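You operate a simulated robot arm through the tools that you are given. There is no shell and no other tool. Be economical: measure what you need, move in short steps, check, and stop when the job is done.

You run a simulated robot arm. Do the job below in one go: nothing can be reset, and whatever is moved stays where it is left.

Task
Scrub the crust off the cold griddle plate, then lay the cover on.
Fine: wet the orange brush at the sponge dish and put it back; the round steel cover lies flat on the middle.

Only the result counts: the job must be done as asked and must still hold three seconds after the hand-in. Knocking over, shifting, dropping, spilling or breaking anything else fails it. A push-on lid holds only when it is set on centred and level and pressed home; a screw cap is set on level and turned clockwise until tight.

Robot
A 7-joint arm with a two-finger parallel gripper, fixed in place. Base frame: the origin is at the foot of the arm, x ahead of it, y to its left, z up; the work surface is at about z = 0.8. Lengths are in m, angles in rad, forces in N, time in s.
With the tool pointing down near the work surface it reaches from about 0.24 to 0.68 m from the base axis. Its first joint turns from -1.152 to 1.152 rad. Payload 2.4 kg.
Tool frame: the origin (TCP) lies between the finger pads and is the grasp point; the fingertips stand 0.03 m ahead of it; z points along the fingers, y is the line along which they close. Largest opening 0.094 m; finger width 0.028, thickness 0.01; the body of the gripper, 0.05 by 0.096 m, starts 0.055 m behind the TCP.
Orientation is told as [roll, pitch, yaw] about the base's x, y, z axes, in that order, counted from this pose: with the fingers straight down and closing along the base's y, the tool's x points along the base's -x, its y along +y and its z along -z.

Tools
- The arm moves only by the tool move_arm. Its arguments are lists of equal length, an entry for each row: "travel": the shift along the tool's x, y, z in units of 100 mm (1.0 is 100 mm), a list of three; "dr": the turn, a rotation vector about the tool's x, y, z in units of 90 degrees (1.0 is 90 degrees), a list of three; "fingers": the opening in per cent of the stroke, from 0 (shut) to 100 (fully open). In form: {"travel": [[dx, dy, dz], ...], "dr": [[ax, ay, az], ...], "fingers": [fingers, ...]}. A call has 1 to 12 rows; each row is the pose to reach, as a shift and turn from the pose commanded when the call began, along the tool's axes at that moment. A call with a number of a shift or a turn outside -1 to 1 is refused whole. A row lasts 0.2 s, in which the tool goes at most 0.05 m and 0.15 rad; a call with a longer step from one row to the next is refused whole, and so is a gripper value outside its range. Where a pose cannot be reached the arm comes as near as it can. A force on the tool above 40 N (or 10 N above the force at the start of the call, whichever is more), or a blocked arm, ends the call early, and 0.2 s more pass. The fingers move at their own pace (about 0.153 m/s each) and stop on an object; they squeeze with about 22 N. The grip force told is the motor's: it shows also when the fingers shut on nothing. Time passes only in rows, and 0.2 s behind the last, so rows that repeat a pose let the fingers close. The reply holds the time, the measured pose of the TCP, the force on the tool along the base axes, the opening and the grip force, in the units named above and with some noise, and new pictures: "views" is both (left out), scene, wrist or none.
- Cameras (640 x 400 px; columns grow to the right, rows downward): "scene" is fixed at [0.0288, 0.4697, 1.4385]; the picture's right is [-0.80, -0.60, 0.00], its down [-0.37, 0.50, -0.78] and it looks along [0.47, -0.63, -0.62] (base axes); focal length 341 px, centre (320, 200). "wrist" rides on the gripper at [0.076, 0.014, -0.102] in the tool frame; the picture's right is [-0.18, 0.98, 0.00], its down [-0.75, -0.14, -0.64] and it looks along [-0.63, -0.12, 0.77] (tool axes); focal length 243 px, centre (320, 200). There is no depth. A picture from a camera that has moved, and an enlarged one, comes with that camera's place and axes in the base frame and with its lens.
- zoom(camera, box): a new picture of the part [left, top, right, bottom] of that camera's present view, enlarged. It takes no simulated time.
- finish_job(): hands the job in; it is judged then, once.

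Go step by step. Nothing tells you positions but the pictures and the camera data: compare them with the known pose of the tool, close in by small moves and look again before you grip or let go. The budget is 120 turns and 200 pictures, counting those below and the enlarged ones. Unless the task says otherwise, let go and move clear before handing in, and close with one line.

The tools are called as a command line: name --argument value ..., lists and objects as JSON in quotes. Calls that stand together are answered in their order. move_arm: Moves the arm, as the interface text tells. Its arguments: {"type":"object","properties":{"travel":{"type":"array","items":{"type":"array","items":{"type":"number"}}},"dr":{"type":"array","items":{"type":"array","items":{"type":"number"}}},"fingers":{"type":"array","items":{"type":"number"}},"views":{"type":"string","enum":["both","scene","wrist","none"]}},"required":["travel","dr","fingers"]} The other tools are called the same way: zoom (camera, box) takes an enlarged picture of a part of a camera's view; finish_job () hands the job in.

At the start:

```text
time_s: 0.0
tool_pos: [0.464, 0.0976, 1.1256]
orientation: [0.001, 0.0, 0.0]
ft_force: [0.3, 0.1, -0.7]
finger_gap: 0.0939
grasp_force: 0.2
```

scene: 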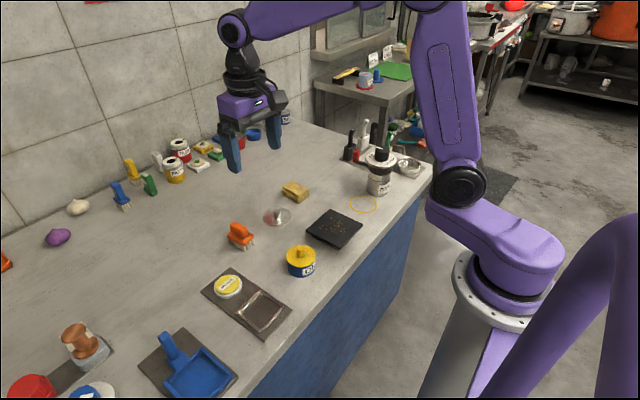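
wrist: 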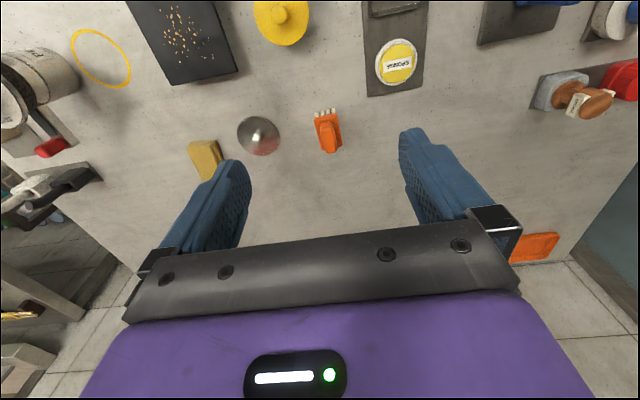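

I see the griddle plate with orange crust flecks, an orange brush, a round steel disc (probably the cover), and a sponge dish. I'll zoom in to identify them before moving.

zoom --camera "scene" --box '[200, 160, 400, 285]'

zoom --camera "wrist" --box '[60, 0, 460, 200]'

zoom --camera "scene" --box '[130, 230, 330, 400]'

```text
3.20 times, centred on (300, 222) of scene
camera zoom: at [0.0288, 0.4697, 1.4385], right [-0.8, -0.6, 0.0], down [-0.37, 0.5, -0.78], along [0.47, -0.63, -0.62], focal length 1092 px, centre (384, 128)
```

zoom: 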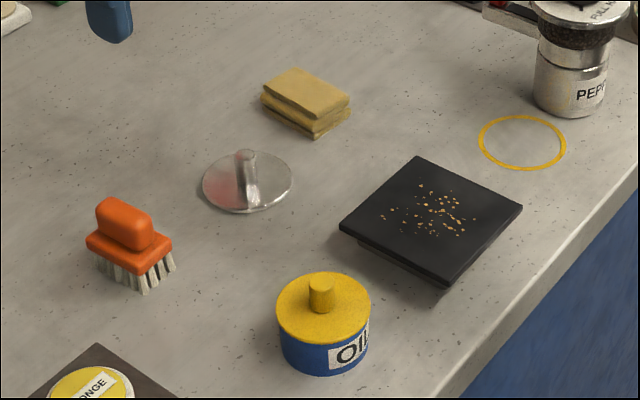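

```text
1.60 times, centred on (260, 100) of wrist
camera zoom: at [0.3881, 0.1111, 1.2271], right [0.18, 0.98, 0.0], down [0.75, -0.14, 0.64], along [0.63, -0.12, -0.77], focal length 388 px, centre (416, 360)
```

zoom: 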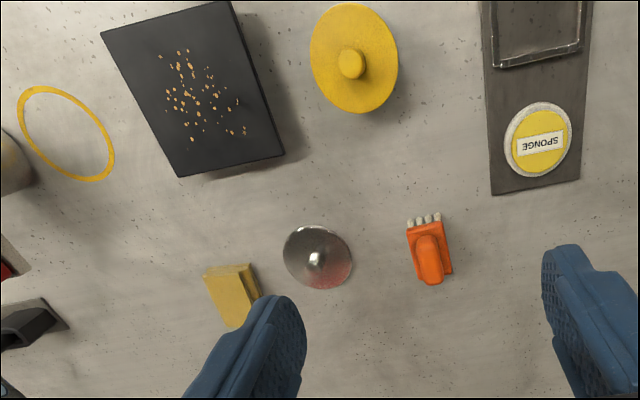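

```text
2.35 times, centred on (230, 315) of scene
camera zoom: at [0.0288, 0.4697, 1.4385], right [-0.8, -0.6, 0.0], down [-0.37, 0.5, -0.78], along [0.47, -0.63, -0.62], focal length 803 px, centre (532, -71)
```

zoom: 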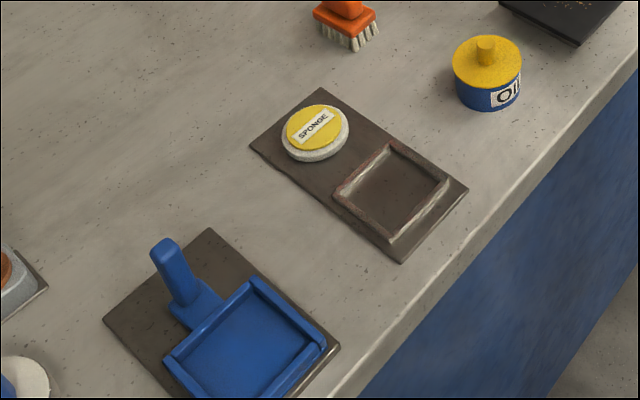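

The griddle is near (0.39,-0.085), the brush near (0.56,0.09), the steel cover near (0.557,-0.037) and the SPONGE item near (0.48,0.21). I'll move above the brush for closer views and check the other items.

move_arm --travel '[[0, 0, 0.4], [-0.1, 0, 0.8], [-0.1, 0, 1.0]]' --dr '[[0, 0, 0], [0, 0, 0], [0, 0, 0]]' --fingers '[100, 100, 100]' --views "wrist"

zoom --camera "scene" --box '[0, 300, 160, 400]'

zoom --camera "scene" --box '[195, 260, 295, 340]'

```text
time_s: 0.8
tool_pos: [0.4747, 0.0968, 1.0259]
orientation: [0.0, -0.001, -0.001]
ft_force: [0.4, -0.6, 0.8]
finger_gap: 0.0938
grasp_force: 0.1
camera wrist: at [0.3986, 0.1113, 1.1275], right [0.18, 0.98, 0.0], down [0.75, -0.14, 0.64], along [0.63, -0.12, -0.77], focal length 243 px, centre (320, 200)
```

wrist: 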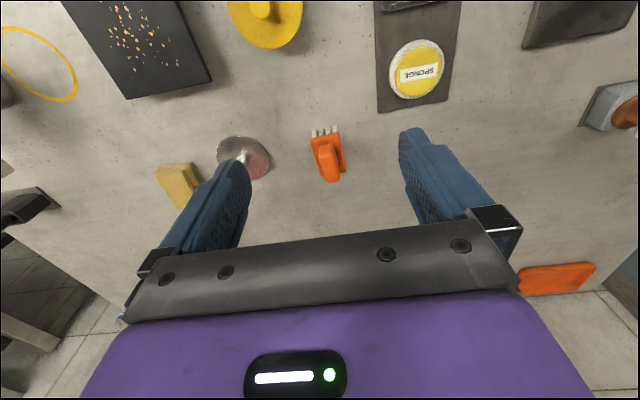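

```text
4.00 times, centred on (80, 350) of scene
camera zoom: at [0.0288, 0.4697, 1.4385], right [-0.8, -0.6, 0.0], down [-0.37, 0.5, -0.78], along [0.47, -0.63, -0.62], focal length 1364 px, centre (1280, -400)
```

zoom: 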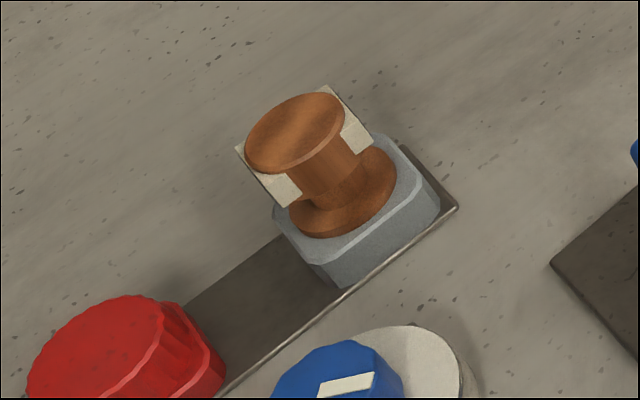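

```text
5.00 times, centred on (245, 300) of scene
camera zoom: at [0.0288, 0.4697, 1.4385], right [-0.8, -0.6, 0.0], down [-0.37, 0.5, -0.78], along [0.47, -0.63, -0.62], focal length 1706 px, centre (695, -300)
```

zoom: 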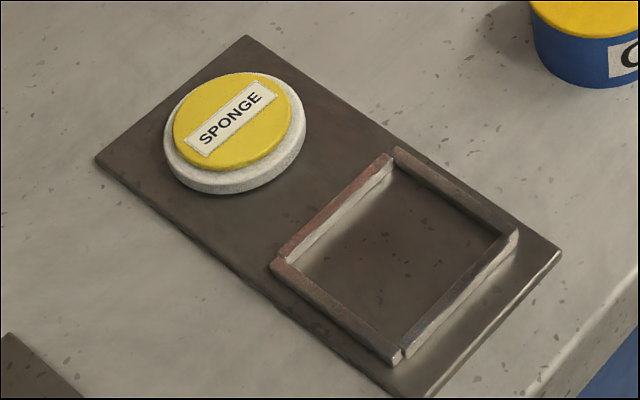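

The sponge dish is the round pad on the brown tray. Next I need the brush's geometry.

zoom --camera "scene" --box '[215, 210, 270, 260]'

zoom --camera "wrist" --box '[290, 110, 370, 190]'

zoom --camera "scene" --box '[255, 190, 375, 260]'

```text
8.00 times, centred on (242, 235) of scene
camera zoom: at [0.0288, 0.4697, 1.4385], right [-0.8, -0.6, 0.0], down [-0.37, 0.5, -0.78], along [0.47, -0.63, -0.62], focal length 2729 px, centre (940, -80)
```

zoom: 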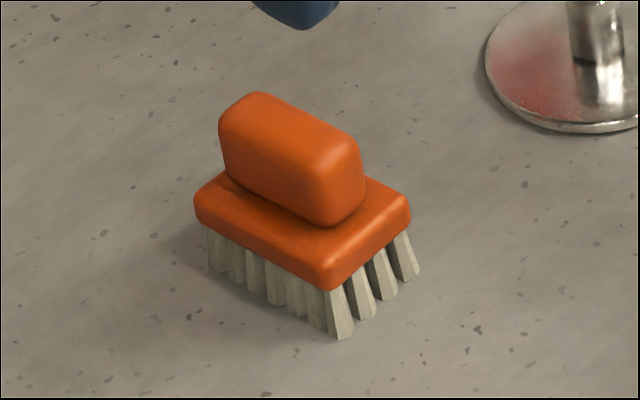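

```text
5.00 times, centred on (330, 150) of wrist
camera zoom: at [0.3986, 0.1113, 1.1275], right [0.18, 0.98, 0.0], down [0.75, -0.14, 0.64], along [0.63, -0.12, -0.77], focal length 1213 px, centre (270, 450)
```

zoom: 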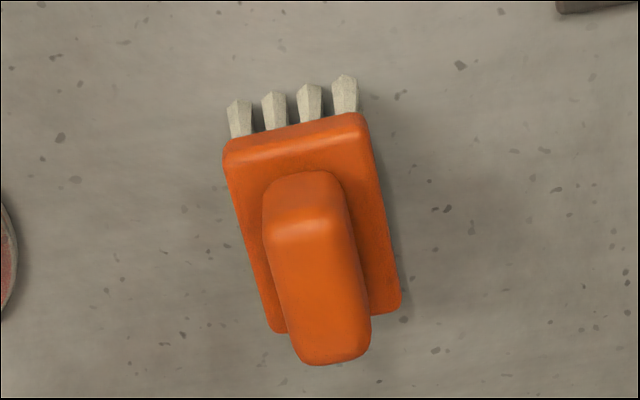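

```text
5.33 times, centred on (315, 225) of scene
camera zoom: at [0.0288, 0.4697, 1.4385], right [-0.8, -0.6, 0.0], down [-0.37, 0.5, -0.78], along [0.47, -0.63, -0.62], focal length 1819 px, centre (347, 67)
```

zoom: 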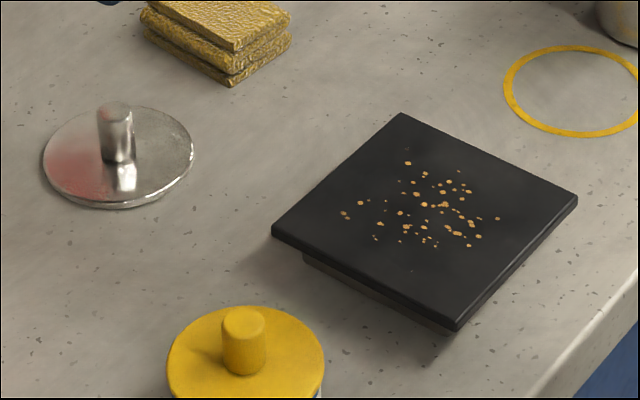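

The brush is about 0.06 by 0.04 m with its long axis along x (yaw about 3°), its centre near (0.566,0.092) and its handle at z≈0.832–0.862. I'll hover over it.

move_arm --travel '[[-0.45, -0.03, 0], [-0.92, -0.056, 0.1], [-0.92, -0.056, 0.5], [-0.92, -0.056, 0.95]]' --dr '[[0, 0, -0.03], [0, 0, -0.03], [0, 0, -0.03], [0, 0, -0.03]]' --fingers '[100, 80, 70, 70]'

zoom --camera "scene" --box '[200, 190, 280, 260]'

zoom --camera "wrist" --box '[240, 50, 400, 210]'

```text
time_s: 1.8
tool_pos: [0.5662, 0.0915, 0.9317]
orientation: [0.002, 0.001, 0.047]
ft_force: [-0.2, -0.1, 0.2]
finger_gap: 0.066
grasp_force: 0.1
camera wrist: at [0.4897, 0.1032, 1.0332], right [0.14, 0.99, 0.0], down [0.76, -0.1, 0.64], along [0.64, -0.09, -0.77], focal length 243 px, centre (320, 200)
```

scene: 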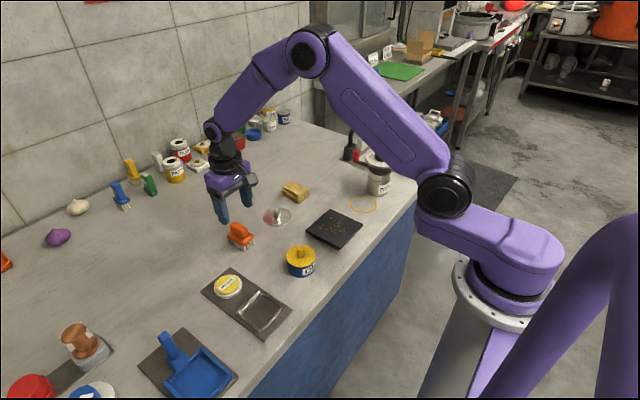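
wrist: 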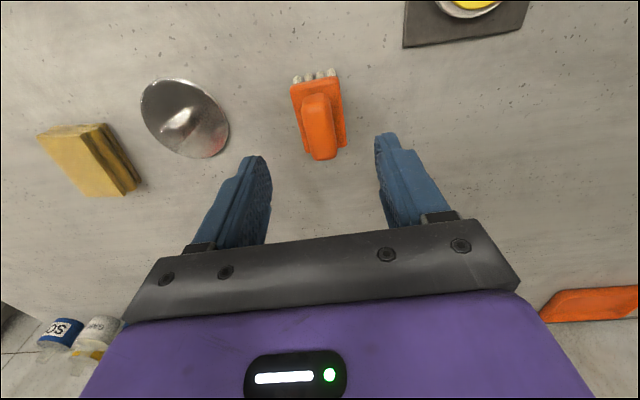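

```text
5.71 times, centred on (240, 225) of scene
camera zoom: at [0.0288, 0.4697, 1.4385], right [-0.8, -0.6, 0.0], down [-0.37, 0.5, -0.78], along [0.47, -0.63, -0.62], focal length 1949 px, centre (777, 57)
```

zoom: 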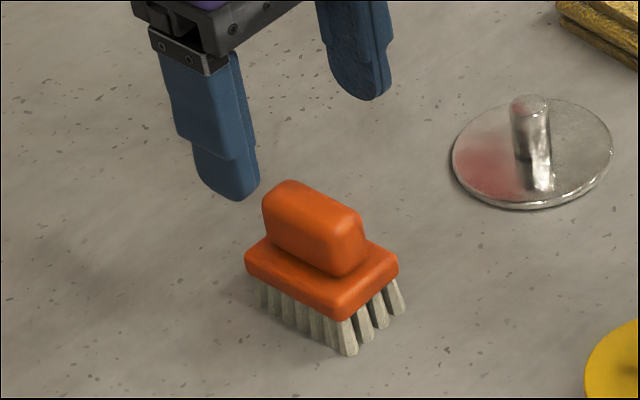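

```text
2.50 times, centred on (320, 130) of wrist
camera zoom: at [0.4897, 0.1032, 1.0332], right [0.14, 0.99, 0.0], down [0.76, -0.1, 0.64], along [0.64, -0.09, -0.77], focal length 606 px, centre (320, 375)
```

zoom: 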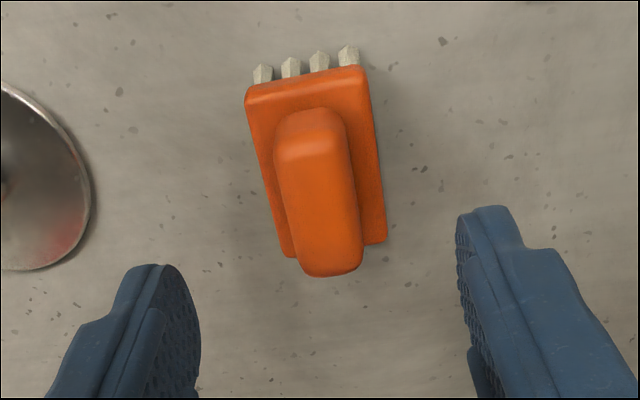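

Handle centre comes out at about (0.569,0.092), so alignment is good. I'll descend to z≈0.866 and close.

move_arm --travel '[[-0.03, 0.005, 0.3], [-0.03, 0.005, 0.55], [-0.03, 0.005, 0.65], [-0.03, 0.005, 0.65], [-0.03, 0.005, 0.65], [-0.03, 0.005, 0.65]]' --dr '[[0, 0, -0.01], [0, 0, -0.01], [0, 0, -0.01], [0, 0, -0.01], [0, 0, -0.01], [0, 0, -0.01]]' --fingers '[70, 70, 60, 0, 0, 0]'

zoom --camera "scene" --box '[200, 190, 280, 260]'

```text
time_s: 3.2
tool_pos: [0.5674, 0.0917, 0.8642]
orientation: [0.0, 0.001, 0.062]
ft_force: [0.2, 0.7, 0.6]
finger_gap: 0.0258
grasp_force: 21.7
camera wrist: at [0.4914, 0.1011, 0.967], right [0.12, 0.99, 0.0], down [0.76, -0.09, 0.64], along [0.64, -0.08, -0.77], focal length 243 px, centre (320, 200)
```

scene: 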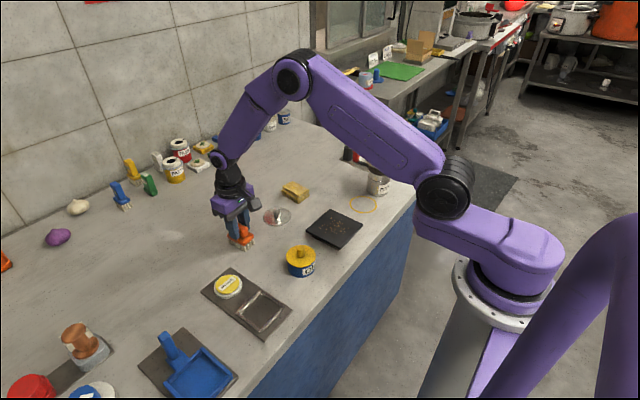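
wrist: 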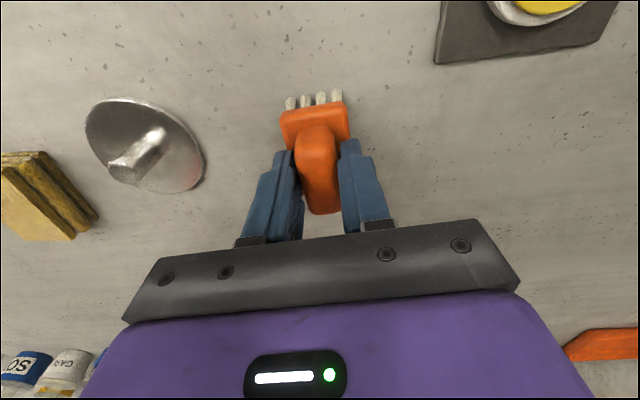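

```text
5.71 times, centred on (240, 225) of scene
camera zoom: at [0.0288, 0.4697, 1.4385], right [-0.8, -0.6, 0.0], down [-0.37, 0.5, -0.78], along [0.47, -0.63, -0.62], focal length 1949 px, centre (777, 57)
```

zoom: 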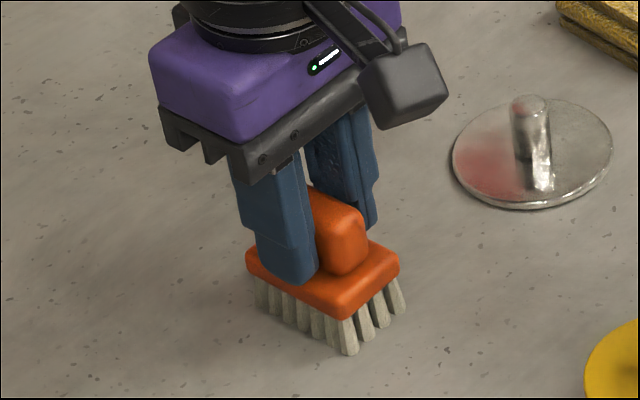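

The brush is gripped with 26 mm between the fingers. TCP is at (0.5674,0.0917,0.8642) with the bristles on the table, so they sit 0.064 m below the TCP. I'll lift and square up the yaw.

move_arm --travel '[[0, 0, -0.3], [0, 0, -0.7], [0.3, 0.4, -0.8], [0.5, 0.8, -0.8]]' --dr '[[0, 0, 0], [0, 0, 0.04], [0, 0, 0.04], [0, 0, 0.04]]' --fingers '[0, 0, 0, 0]'

zoom --camera "wrist" --box '[240, 0, 560, 200]'

```text
refused: row 3 steps farther than a row can; nothing moved
```

```text
2.00 times, centred on (400, 100) of wrist
camera zoom: at [0.4914, 0.1011, 0.967], right [0.12, 0.99, 0.0], down [0.76, -0.09, 0.64], along [0.64, -0.08, -0.77], focal length 485 px, centre (160, 400)
```

zoom: 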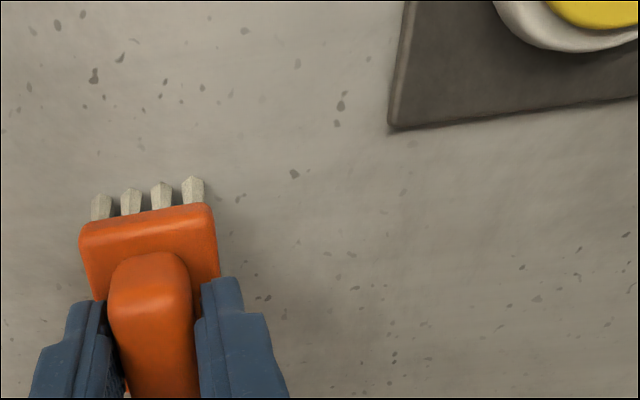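

The step was too long and got refused. I'll use smaller steps.

move_arm --travel '[[0, 0, -0.3], [0, 0, -0.7], [0.2, 0.3, -0.8], [0.4, 0.6, -0.8], [0.5, 0.8, -0.8]]' --dr '[[0, 0, 0], [0, 0, 0.04], [0, 0, 0.04], [0, 0, 0.04], [0, 0, 0.04]]' --fingers '[0, 0, 0, 0, 0]'

zoom --camera "wrist" --box '[240, 0, 560, 200]'

zoom --camera "scene" --box '[170, 190, 330, 310]'

```text
time_s: 4.4
tool_pos: [0.5129, 0.1692, 0.9437]
orientation: [0.002, 0.0, 0.0]
ft_force: [0.2, -0.4, -0.8]
finger_gap: 0.0257
grasp_force: 22.3
camera wrist: at [0.4375, 0.1832, 1.0459], right [0.18, 0.98, 0.0], down [0.75, -0.14, 0.64], along [0.63, -0.12, -0.77], focal length 243 px, centre (320, 200)
```

scene: 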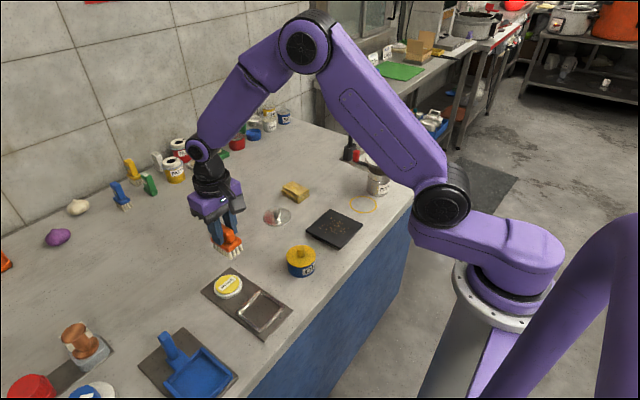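
wrist: 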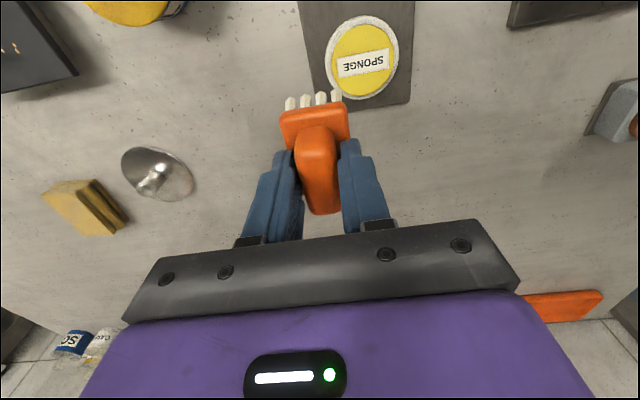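

```text
2.00 times, centred on (400, 100) of wrist
camera zoom: at [0.4375, 0.1832, 1.0459], right [0.18, 0.98, 0.0], down [0.75, -0.14, 0.64], along [0.63, -0.12, -0.77], focal length 485 px, centre (160, 400)
```

zoom: 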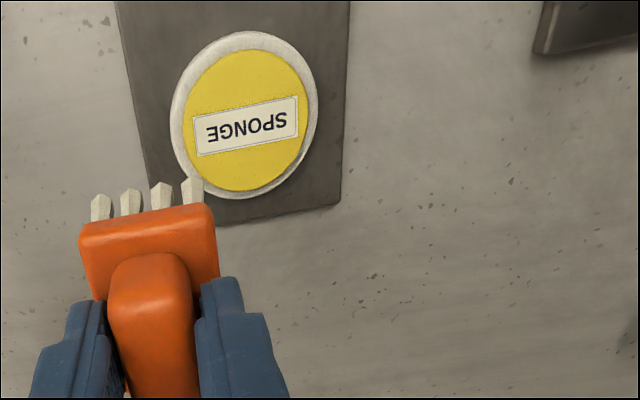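

```text
3.33 times, centred on (250, 250) of scene
camera zoom: at [0.0288, 0.4697, 1.4385], right [-0.8, -0.6, 0.0], down [-0.37, 0.5, -0.78], along [0.47, -0.63, -0.62], focal length 1137 px, centre (553, 33)
```

zoom: 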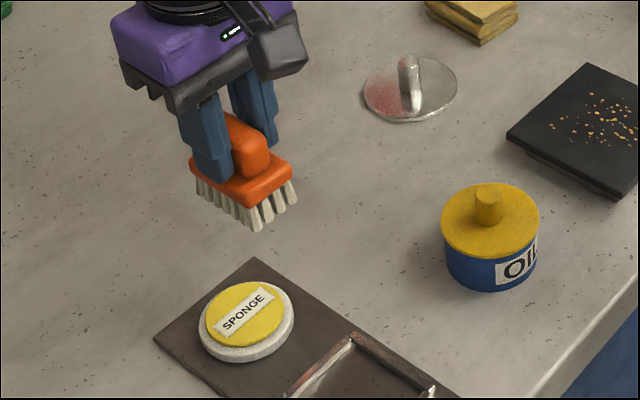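

Sponge centre ≈(0.4815,0.208) with its top near z≈0.82. I'll move over it and descend close.

move_arm --travel '[[0.15, 0.2, 0], [0.31, 0.39, 0], [0.31, 0.39, 0.3], [0.31, 0.39, 0.45]]' --dr '[[0, 0, 0], [0, 0, 0], [0, 0, 0], [0, 0, 0]]' --fingers '[0, 0, 0, 0]' --views "wrist"

zoom --camera "scene" --box '[180, 230, 300, 320]'

```text
time_s: 5.4
tool_pos: [0.4838, 0.2084, 0.9]
orientation: [0.001, -0.001, 0.0]
ft_force: [0.5, 1.2, -0.2]
finger_gap: 0.0257
grasp_force: 22.2
camera wrist: at [0.4082, 0.2225, 1.002], right [0.18, 0.98, 0.0], down [0.75, -0.14, 0.64], along [0.63, -0.12, -0.77], focal length 243 px, centre (320, 200)
```

wrist: 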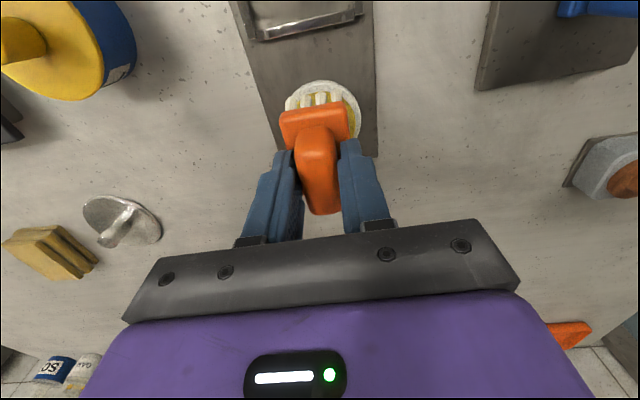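

```text
4.44 times, centred on (240, 275) of scene
camera zoom: at [0.0288, 0.4697, 1.4385], right [-0.8, -0.6, 0.0], down [-0.37, 0.5, -0.78], along [0.47, -0.63, -0.62], focal length 1516 px, centre (676, -133)
```

zoom: 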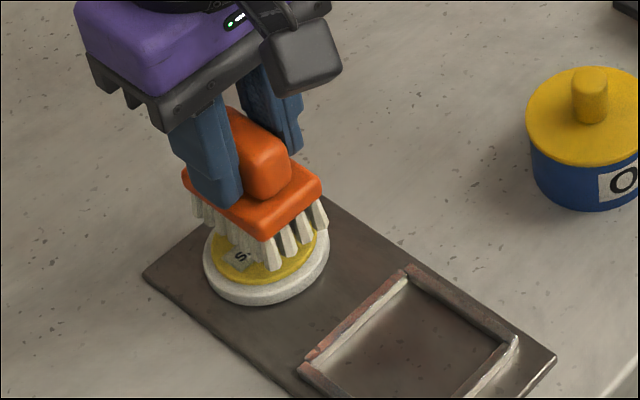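

It is well centred over the pad. I'll press down gently in small steps.

move_arm --travel '[[0.02, 0, 0.06], [0.02, 0, 0.1], [0.02, 0, 0.13], [0.02, 0, 0.15]]' --dr '[[0, 0, 0], [0, 0, 0], [0, 0, 0], [0, 0, 0]]' --fingers '[0, 0, 0, 0]' --views "none"

zoom --camera "scene" --box '[180, 230, 300, 320]'

```text
time_s: 6.4
tool_pos: [0.4807, 0.2091, 0.8846]
orientation: [-0.001, -0.001, 0.0]
ft_force: [-4.3, -0.3, 16.6]
finger_gap: 0.0259
grasp_force: 21.7
```

```text
4.44 times, centred on (240, 275) of scene
camera zoom: at [0.0284, 0.4695, 1.4385], right [-0.8, -0.6, 0.0], down [-0.37, 0.5, -0.78], along [0.47, -0.63, -0.62], focal length 1516 px, centre (676, -133)
```

zoom: 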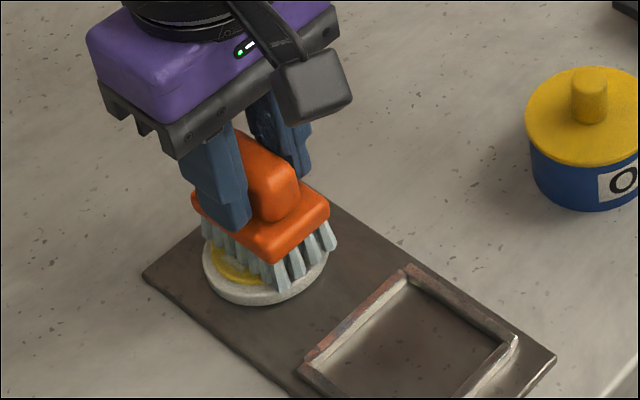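

The bristles turned blue-grey, so they are wet (16 N contact). I'll lift and carry the brush high over the oil tin to the griddle.

move_arm --travel '[[0, 0, -0.4], [0, 0, -0.8], [0, -0.4, -0.95], [0, -0.85, -0.95], [0, -1.0, -0.95]]' --dr '[[0, 0, 0], [0, 0, 0], [0, 0, 0], [0, 0, 0], [0, 0, 0]]' --fingers '[0, 0, 0, 0, 0]' --views "none"

zoom --camera "scene" --box '[180, 180, 360, 320]'

```text
time_s: 7.6
tool_pos: [0.4804, 0.1075, 0.9802]
orientation: [-0.001, 0.002, -0.001]
ft_force: [0.0, 0.0, -1.2]
finger_gap: 0.0257
grasp_force: 21.3
```

```text
2.86 times, centred on (270, 250) of scene
camera zoom: at [0.0288, 0.4697, 1.4385], right [-0.8, -0.6, 0.0], down [-0.37, 0.5, -0.78], along [0.47, -0.63, -0.62], focal length 975 px, centre (463, 57)
```

zoom: 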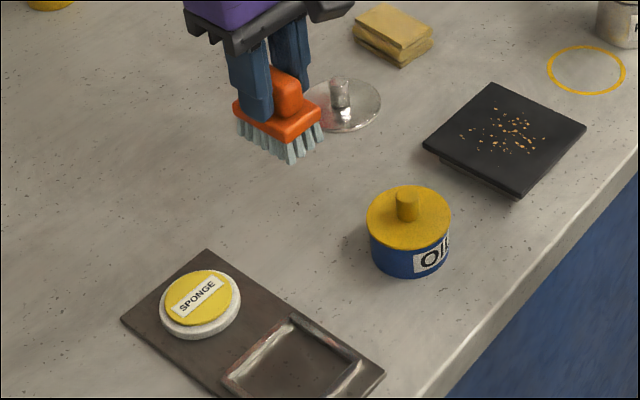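

The brush is still wet and nothing else moved. I'll continue to the griddle.

move_arm --travel '[[0.2, -0.4, 0], [0.4, -0.8, 0], [0.5, -1.0, 0]]' --dr '[[0, 0, 0], [0, 0, 0], [0, 0, 0]]' --fingers '[0, 0, 0]' --views "none"

move_arm --travel '[[0.15, -0.4, 0], [0.35, -0.8, 0], [0.35, -0.92, 0.1], [0.35, -0.92, 0.5]]' --dr '[[0, 0, 0], [0, 0, 0], [0, 0, 0], [0, 0, 0]]' --fingers '[0, 0, 0, 0]'

zoom --camera "scene" --box '[270, 160, 390, 260]'

zoom --camera "wrist" --box '[200, 20, 440, 180]'

```text
time_s: 8.4
tool_pos: [0.4313, 0.0063, 0.9809]
orientation: [-0.001, 0.0, 0.003]
ft_force: [0.6, -0.6, -0.7]
finger_gap: 0.0259
grasp_force: 22.0
```

```text
time_s: 9.4
tool_pos: [0.3959, -0.086, 0.9303]
orientation: [0.0, -0.002, -0.001]
ft_force: [-0.3, 0.7, -1.2]
finger_gap: 0.0258
grasp_force: 21.8
camera wrist: at [0.3197, -0.0714, 1.0327], right [0.18, 0.98, 0.0], down [0.75, -0.14, 0.64], along [0.63, -0.12, -0.77], focal length 243 px, centre (320, 200)
```

scene: 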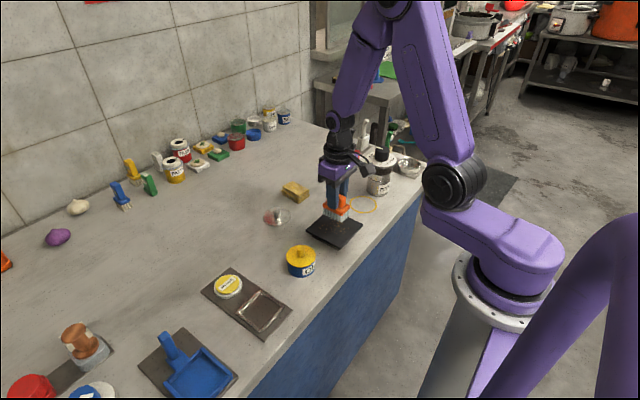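
wrist: 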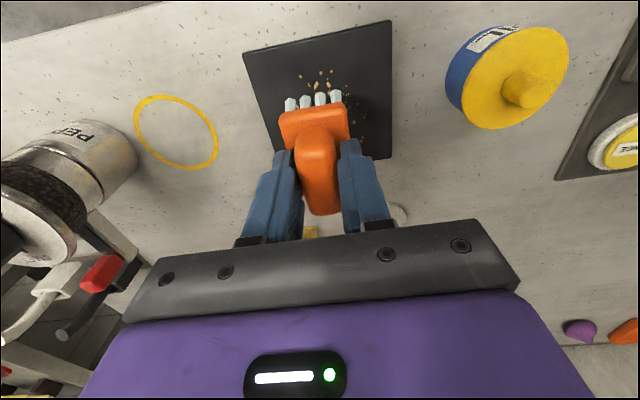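

```text
4.00 times, centred on (330, 210) of scene
camera zoom: at [0.0288, 0.4696, 1.4385], right [-0.8, -0.6, 0.0], down [-0.37, 0.5, -0.78], along [0.47, -0.63, -0.62], focal length 1364 px, centre (280, 160)
```

zoom: 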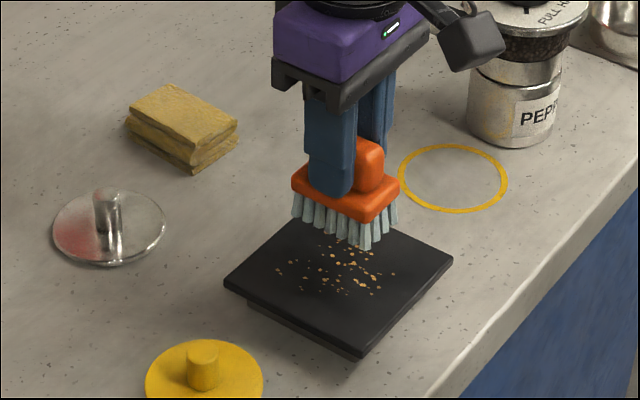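

```text
2.50 times, centred on (320, 100) of wrist
camera zoom: at [0.3197, -0.0714, 1.0327], right [0.18, 0.98, 0.0], down [0.75, -0.14, 0.64], along [0.63, -0.12, -0.77], focal length 606 px, centre (320, 450)
```

zoom: 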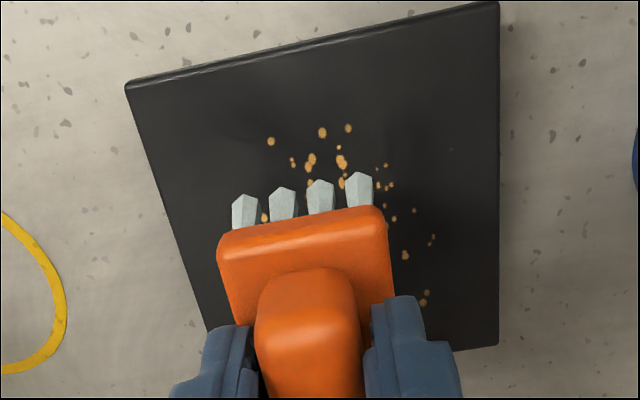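

The brush hovers over the crust. I'll descend slowly to find contact with the plate.

move_arm --travel '[[0.0, 0, 0.25], [0.0, 0, 0.38], [0.0, 0, 0.41], [0, 0, 0.43]]' --dr '[[0, 0, 0], [0, 0, 0], [0, 0, 0], [0, 0, 0]]' --fingers '[0, 0, 0, 0]' --views "none"

zoom --camera "scene" --box '[290, 180, 380, 255]'

```text
time_s: 10.2
tool_pos: [0.3957, -0.0856, 0.8927]
orientation: [0.0, 0.0, 0.0]
ft_force: [-4.3, 1.5, 14.7]
finger_gap: 0.0262
grasp_force: 21.7
stopped in row 3: the force on the tool passed its limit (the readings are from after the stop); the commanded pose is now the measured one
```

```text
5.33 times, centred on (335, 218) of scene
camera zoom: at [0.0285, 0.4697, 1.4385], right [-0.8, -0.6, 0.0], down [-0.37, 0.5, -0.78], along [0.47, -0.63, -0.62], focal length 1819 px, centre (240, 107)
```

zoom: 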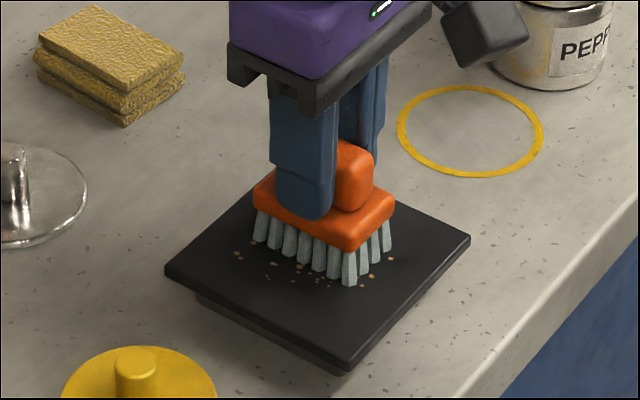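

Contact is at TCP z≈0.893, so the plate top is about 0.829. I'll scrub gently in short y-strokes and check that the plate stays put.

move_arm --travel '[[0, 0.1, -0.005], [0, 0.2, -0.005], [0, 0.1, -0.005], [0, 0, -0.005], [0, -0.1, -0.005], [0, -0.2, -0.005], [0, -0.1, -0.005], [0, 0, -0.005]]' --dr '[[0, 0, 0], [0, 0, 0], [0, 0, 0], [0, 0, 0], [0, 0, 0], [0, 0, 0], [0, 0, 0], [0, 0, 0]]' --fingers '[0, 0, 0, 0, 0, 0, 0, 0]' --views "none"

zoom --camera "scene" --box '[290, 180, 380, 255]'

```text
time_s: 12.0
tool_pos: [0.3969, -0.0845, 0.892]
orientation: [0.0, -0.001, -0.002]
ft_force: [0.0, 0.1, -1.0]
finger_gap: 0.0258
grasp_force: 22.2
```

```text
5.33 times, centred on (335, 218) of scene
camera zoom: at [0.0288, 0.4697, 1.4385], right [-0.8, -0.6, 0.0], down [-0.37, 0.5, -0.78], along [0.47, -0.63, -0.62], focal length 1819 px, centre (240, 107)
```

zoom: 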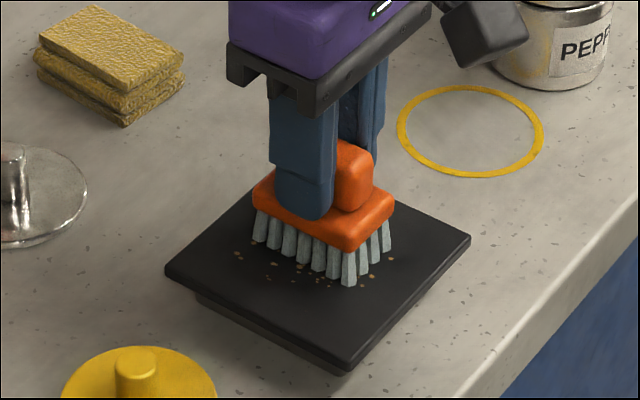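

There was no contact pressure and the crust is unchanged. I'll lower slightly and scrub again.

move_arm --travel '[[0, 0, 0.01], [0, 0, 0.02], [0, 0, 0.025]]' --dr '[[0, 0, 0], [0, 0, 0], [0, 0, 0]]' --fingers '[0, 0, 0]' --views "none"

```text
time_s: 12.7
tool_pos: [0.3965, -0.0843, 0.8917]
orientation: [0.001, 0.001, 0.0]
ft_force: [-3.2, 1.6, 12.8]
finger_gap: 0.0257
grasp_force: 21.8
stopped in row 3: the force on the tool passed its limit (the readings are from after the stop); the commanded pose is now the measured one
```

move_arm --travel '[[0, 0, 0.004], [0, 0, 0.006], [0, 0.04, 0.006], [0, 0.08, 0.006], [0, 0.12, 0.006], [0, 0.16, 0.006]]' --dr '[[0, 0, 0], [0, 0, 0], [0, 0, 0], [0, 0, 0], [0, 0, 0], [0, 0, 0]]' --fingers '[0, 0, 0, 0, 0, 0]' --views "none"

zoom --camera "scene" --box '[290, 180, 380, 255]'

```text
time_s: 13.2
tool_pos: [0.3954, -0.0848, 0.8921]
orientation: [0.0, 0.001, 0.0]
ft_force: [-3.3, 1.2, 13.0]
finger_gap: 0.0258
grasp_force: 22.0
stopped in row 2: the force on the tool passed its limit (the readings are from after the stop); the commanded pose is now the measured one
```

```text
5.33 times, centred on (335, 218) of scene
camera zoom: at [0.0285, 0.4697, 1.4385], right [-0.8, -0.6, 0.0], down [-0.37, 0.5, -0.78], along [0.47, -0.63, -0.62], focal length 1819 px, centre (240, 107)
```

zoom: 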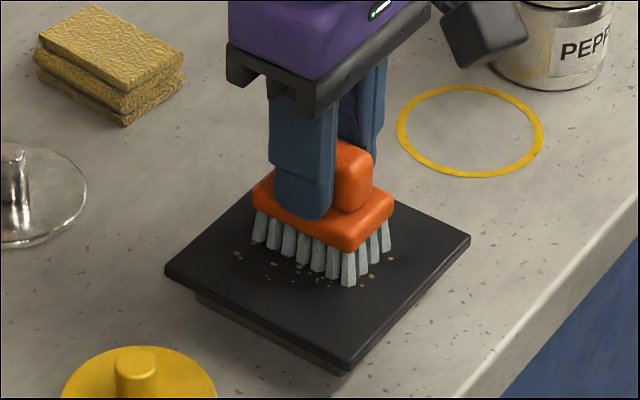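

After the stop there is still about 13 N of downward pressure. I'll scrub sideways from here without changing z.

move_arm --travel '[[0, 0.04, 0], [0, 0.08, 0], [0, 0.12, 0], [0, 0.16, 0], [0, 0.2, 0]]' --dr '[[0, 0, 0], [0, 0, 0], [0, 0, 0], [0, 0, 0], [0, 0, 0]]' --fingers '[0, 0, 0, 0, 0]' --views "none"

zoom --camera "scene" --box '[290, 180, 380, 255]'

```text
time_s: 14.4
tool_pos: [0.3971, -0.0643, 0.8925]
orientation: [0.0, -0.002, 0.002]
ft_force: [-0.7, -0.1, -1.8]
finger_gap: 0.0258
grasp_force: 22.3
```

```text
5.33 times, centred on (335, 218) of scene
camera zoom: at [0.0288, 0.4697, 1.4385], right [-0.8, -0.6, 0.0], down [-0.37, 0.5, -0.78], along [0.47, -0.63, -0.62], focal length 1819 px, centre (240, 107)
```

zoom: 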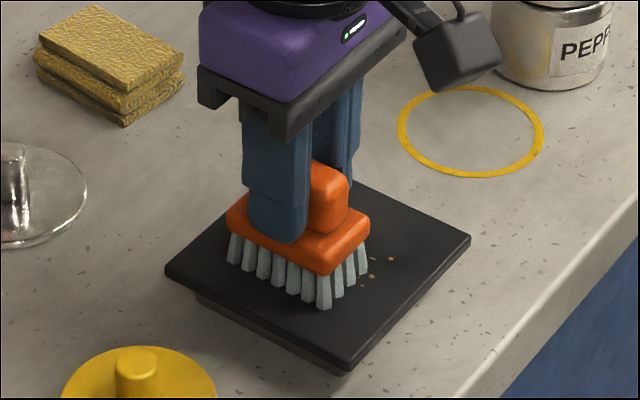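

move_arm --travel '[[0, -0.05, 0.002], [0, -0.1, 0.004], [0, -0.15, 0.004], [0, -0.2, 0.004], [0, -0.25, 0.004], [0, -0.3, 0.004], [0, -0.35, 0.004], [0, -0.4, 0.004], [0, -0.45, 0.004]]' --dr '[[0, 0, 0], [0, 0, 0], [0, 0, 0], [0, 0, 0], [0, 0, 0], [0, 0, 0], [0, 0, 0], [0, 0, 0], [0, 0, 0]]' --fingers '[0, 0, 0, 0, 0, 0, 0, 0, 0]' --views "none"

zoom --camera "scene" --box '[290, 180, 380, 255]'

```text
time_s: 15.8
tool_pos: [0.397, -0.0938, 0.8927]
orientation: [-0.001, -0.002, 0.002]
ft_force: [-1.9, 1.6, 10.4]
finger_gap: 0.0258
grasp_force: 21.9
stopped in row 7: the force on the tool passed its limit (the readings are from after the stop); the commanded pose is now the measured one
```

```text
5.33 times, centred on (335, 218) of scene
camera zoom: at [0.0286, 0.4697, 1.4385], right [-0.8, -0.6, 0.0], down [-0.37, 0.5, -0.78], along [0.47, -0.63, -0.62], focal length 1819 px, centre (240, 107)
```

zoom: 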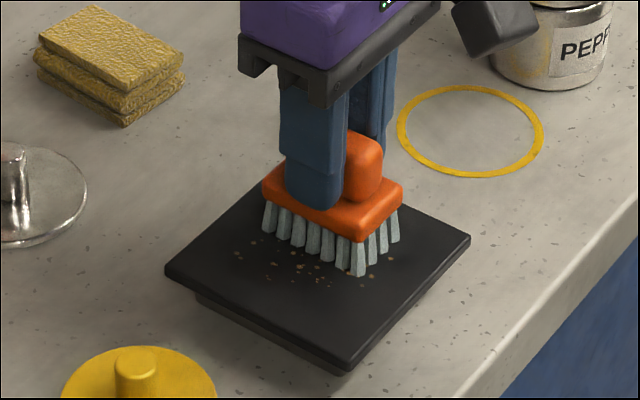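

The plate holds still and some spots look faded, so scrubbing under pressure works. I'll continue with strokes at this height.

move_arm --travel '[[0, 0.05, 0], [0, 0.1, 0], [0, 0.15, 0.001], [0, 0.2, 0.001], [0, 0.25, 0.001], [0, 0.3, 0.002], [0, 0.35, 0.002]]' --dr '[[0, 0, 0], [0, 0, 0], [0, 0, 0], [0, 0, 0], [0, 0, 0], [0, 0, 0], [0, 0, 0]]' --fingers '[0, 0, 0, 0, 0, 0, 0]' --views "none"

```text
time_s: 17.4
tool_pos: [0.3975, -0.0599, 0.8921]
orientation: [-0.001, -0.006, -0.001]
ft_force: [1.0, -12.1, 34.5]
finger_gap: 0.0258
grasp_force: 21.7
```

move_arm --travel '[[0, 0, -0.003], [0, -0.05, -0.003], [0, -0.1, -0.003], [0, -0.15, -0.003], [0, -0.2, -0.003], [0, -0.25, -0.003], [0, -0.3, -0.003], [0, -0.35, -0.003], [0, -0.4, -0.003], [0, -0.45, -0.003], [0, -0.5, -0.003]]' --dr '[[0, 0, 0], [0, 0, 0], [0, 0, 0], [0, 0, 0], [0, 0, 0], [0, 0, 0], [0, 0, 0], [0, 0, 0], [0, 0, 0], [0, 0, 0], [0, 0, 0]]' --fingers '[0, 0, 0, 0, 0, 0, 0, 0, 0, 0, 0]' --views "none"

zoom --camera "scene" --box '[290, 180, 380, 255]'

```text
time_s: 19.8
tool_pos: [0.3955, -0.1096, 0.8911]
orientation: [0.001, -0.001, 0.001]
ft_force: [1.3, 6.5, 18.6]
finger_gap: 0.0259
grasp_force: 21.9
```

```text
5.33 times, centred on (335, 218) of scene
camera zoom: at [0.0286, 0.4699, 1.4384], right [-0.8, -0.6, 0.0], down [-0.37, 0.5, -0.78], along [0.47, -0.63, -0.62], focal length 1819 px, centre (240, 107)
```

zoom: 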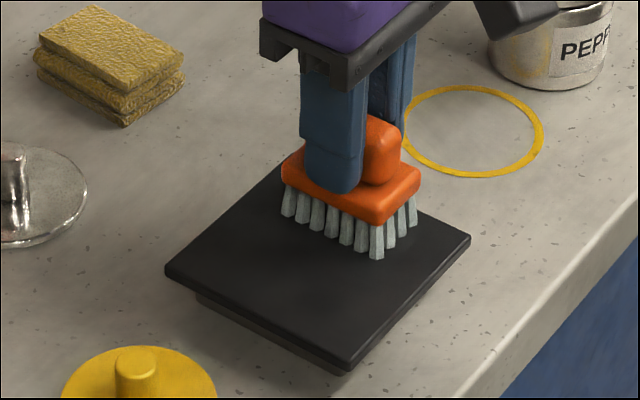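

All visible crust is gone and the plate hasn't moved. I'll lift and check what was under the brush.

move_arm --travel '[[0, 0, -0.3], [0, 0, -0.7], [0, 0.4, -0.9], [-0.1, 0.8, -0.9], [-0.2, 1.0, -0.9]]' --dr '[[0, 0, 0], [0, 0, 0], [0, 0, 0], [0, 0, 0], [0, 0, 0]]' --fingers '[0, 0, 0, 0, 0]' --views "none"

zoom --camera "scene" --box '[270, 170, 390, 260]'

zoom --camera "scene" --box '[300, 205, 370, 250]'

```text
time_s: 21.0
tool_pos: [0.4165, -0.0076, 0.9825]
orientation: [0.0, -0.002, 0.003]
ft_force: [1.2, 0.1, -0.7]
finger_gap: 0.0258
grasp_force: 22.3
```

```text
4.44 times, centred on (330, 215) of scene
camera zoom: at [0.0288, 0.4697, 1.4385], right [-0.8, -0.6, 0.0], down [-0.37, 0.5, -0.78], along [0.47, -0.63, -0.62], focal length 1516 px, centre (276, 133)
```

zoom: 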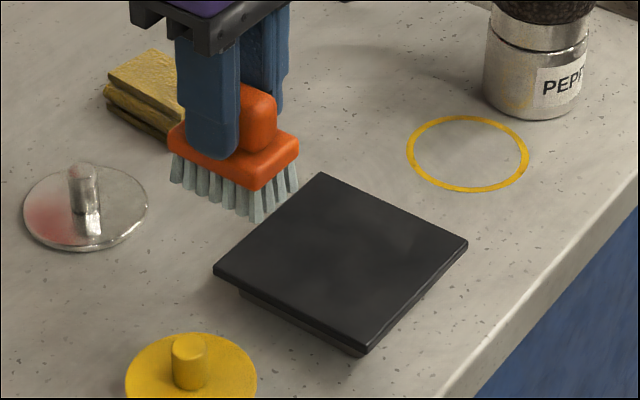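

```text
8.89 times, centred on (335, 228) of scene
camera zoom: at [0.0288, 0.4697, 1.4385], right [-0.8, -0.6, 0.0], down [-0.37, 0.5, -0.78], along [0.47, -0.63, -0.62], focal length 3032 px, centre (187, -44)
```

zoom: 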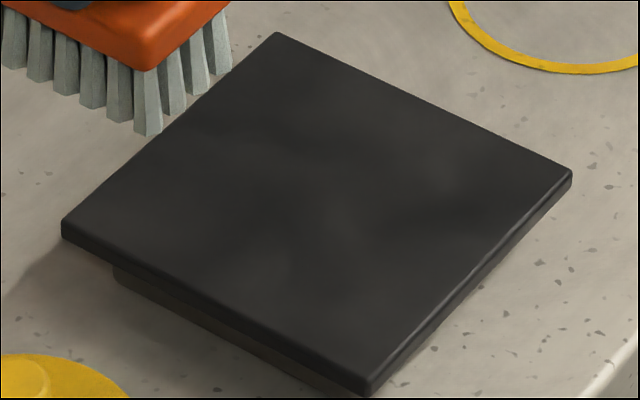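

The plate is clean. I'll take the brush back to its original spot at (0.567,0.092).

move_arm --travel '[[-0.3, 0.3, 0], [-0.6, 0.6, 0], [-0.9, 0.9, 0], [-0.98, 0.98, 0]]' --dr '[[0, 0, 0], [0, 0, 0], [0, 0, 0], [0, 0, 0]]' --fingers '[0, 0, 0, 0]' --views "none"

move_arm --travel '[[-0.3, 0, 0], [-0.52, 0.01, 0.1], [-0.52, 0.01, 0.5], [-0.52, 0.01, 0.9], [-0.52, 0.01, 0.95]]' --dr '[[0, 0, 0], [0, 0, -0.04], [0, 0, -0.04], [0, 0, -0.04], [0, 0, -0.04]]' --fingers '[0, 0, 0, 0, 0]'

zoom --camera "scene" --box '[200, 190, 280, 260]'

```text
time_s: 22.0
tool_pos: [0.5153, 0.0903, 0.9833]
orientation: [0.002, -0.001, 0.002]
ft_force: [-0.4, 0.6, -0.9]
finger_gap: 0.0262
grasp_force: 21.9
```

```text
time_s: 23.2
tool_pos: [0.5675, 0.0889, 0.8854]
orientation: [0.0, -0.001, 0.063]
ft_force: [-0.6, -0.5, -1.7]
finger_gap: 0.0258
grasp_force: 22.4
camera wrist: at [0.4907, 0.0989, 0.9881], right [0.12, 0.99, 0.0], down [0.76, -0.09, 0.64], along [0.64, -0.08, -0.76], focal length 243 px, centre (320, 200)
```

scene: 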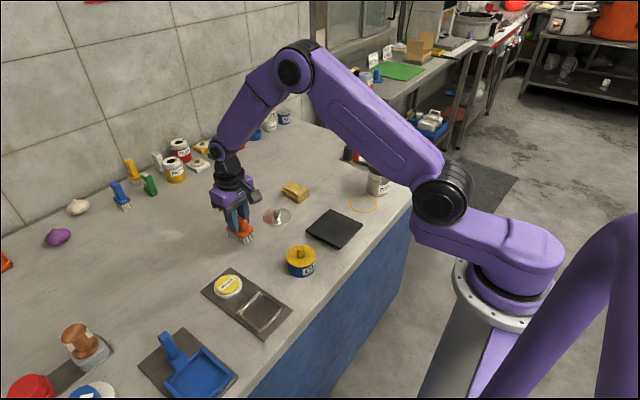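
wrist: 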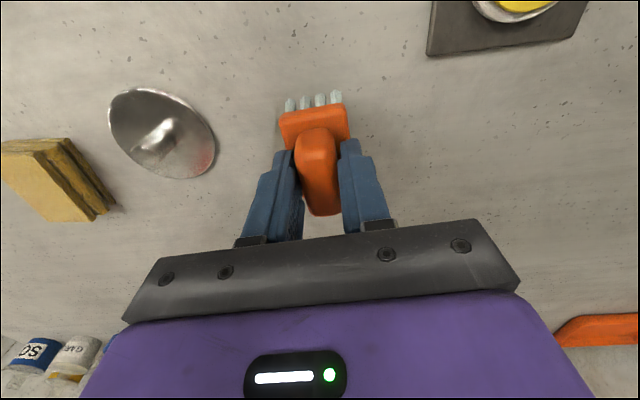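

```text
5.71 times, centred on (240, 225) of scene
camera zoom: at [0.0288, 0.4697, 1.4385], right [-0.8, -0.6, 0.0], down [-0.37, 0.5, -0.78], along [0.47, -0.63, -0.62], focal length 1949 px, centre (777, 57)
```

zoom: 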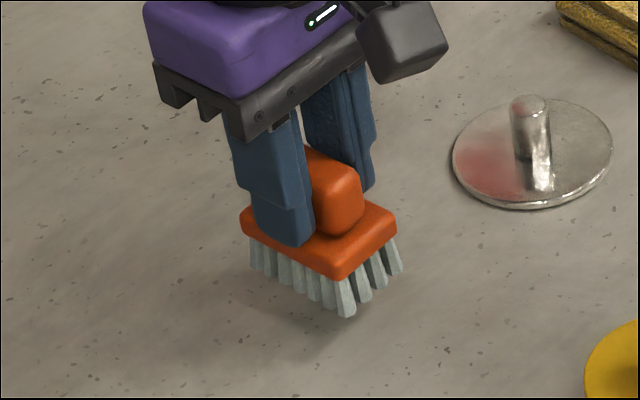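

move_arm --travel '[[0, 0.025, 0.1], [0, 0.025, 0.16], [0, 0.025, 0.19], [0, 0.025, 0.2]]' --dr '[[0, 0, 0], [0, 0, 0], [0, 0, 0], [0, 0, 0]]' --fingers '[0, 0, 0, 0]' --views "none"

zoom --camera "scene" --box '[200, 190, 280, 260]'

```text
time_s: 24.2
tool_pos: [0.5655, 0.0935, 0.8676]
orientation: [0.001, -0.004, 0.065]
ft_force: [-0.2, 0.4, -1.1]
finger_gap: 0.026
grasp_force: 21.9
```

```text
5.71 times, centred on (240, 225) of scene
camera zoom: at [0.0288, 0.4697, 1.4385], right [-0.8, -0.6, 0.0], down [-0.37, 0.5, -0.78], along [0.47, -0.63, -0.62], focal length 1949 px, centre (777, 57)
```

zoom: 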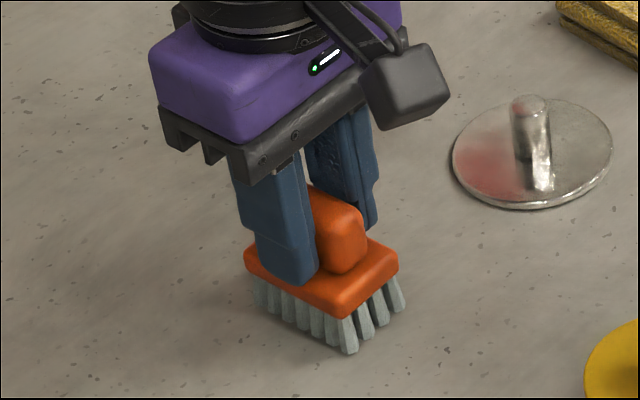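

It's about 1 mm above the table. I'll lower to contact.

move_arm --travel '[[0, 0, 0.005], [0, 0, 0.01], [0, 0, 0.013], [0, 0, 0.015]]' --dr '[[0, 0, 0], [0, 0, 0], [0, 0, 0], [0, 0, 0]]' --fingers '[0, 0, 0, 0]' --views "none"

```text
time_s: 25.2
tool_pos: [0.5656, 0.0922, 0.8653]
orientation: [0.0, -0.003, 0.065]
ft_force: [0.0, -0.1, -1.1]
finger_gap: 0.0259
grasp_force: 22.0
```

move_arm --travel '[[0, 0, 0.005], [0, 0, 0.008], [0, 0, 0.011]]' --dr '[[0, 0, 0], [0, 0, 0], [0, 0, 0]]' --fingers '[0, 0, 0]' --views "none"

zoom --camera "scene" --box '[200, 190, 280, 260]'

```text
time_s: 26.0
tool_pos: [0.5664, 0.0932, 0.8637]
orientation: [0.001, -0.003, 0.064]
ft_force: [0.1, 0.0, -0.3]
finger_gap: 0.0257
grasp_force: 21.8
```

```text
5.71 times, centred on (240, 225) of scene
camera zoom: at [0.0288, 0.4697, 1.4385], right [-0.8, -0.6, 0.0], down [-0.37, 0.5, -0.78], along [0.47, -0.63, -0.62], focal length 1949 px, centre (777, 57)
```

zoom: 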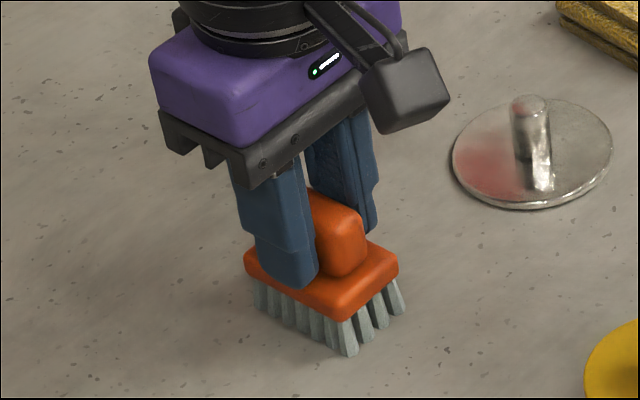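

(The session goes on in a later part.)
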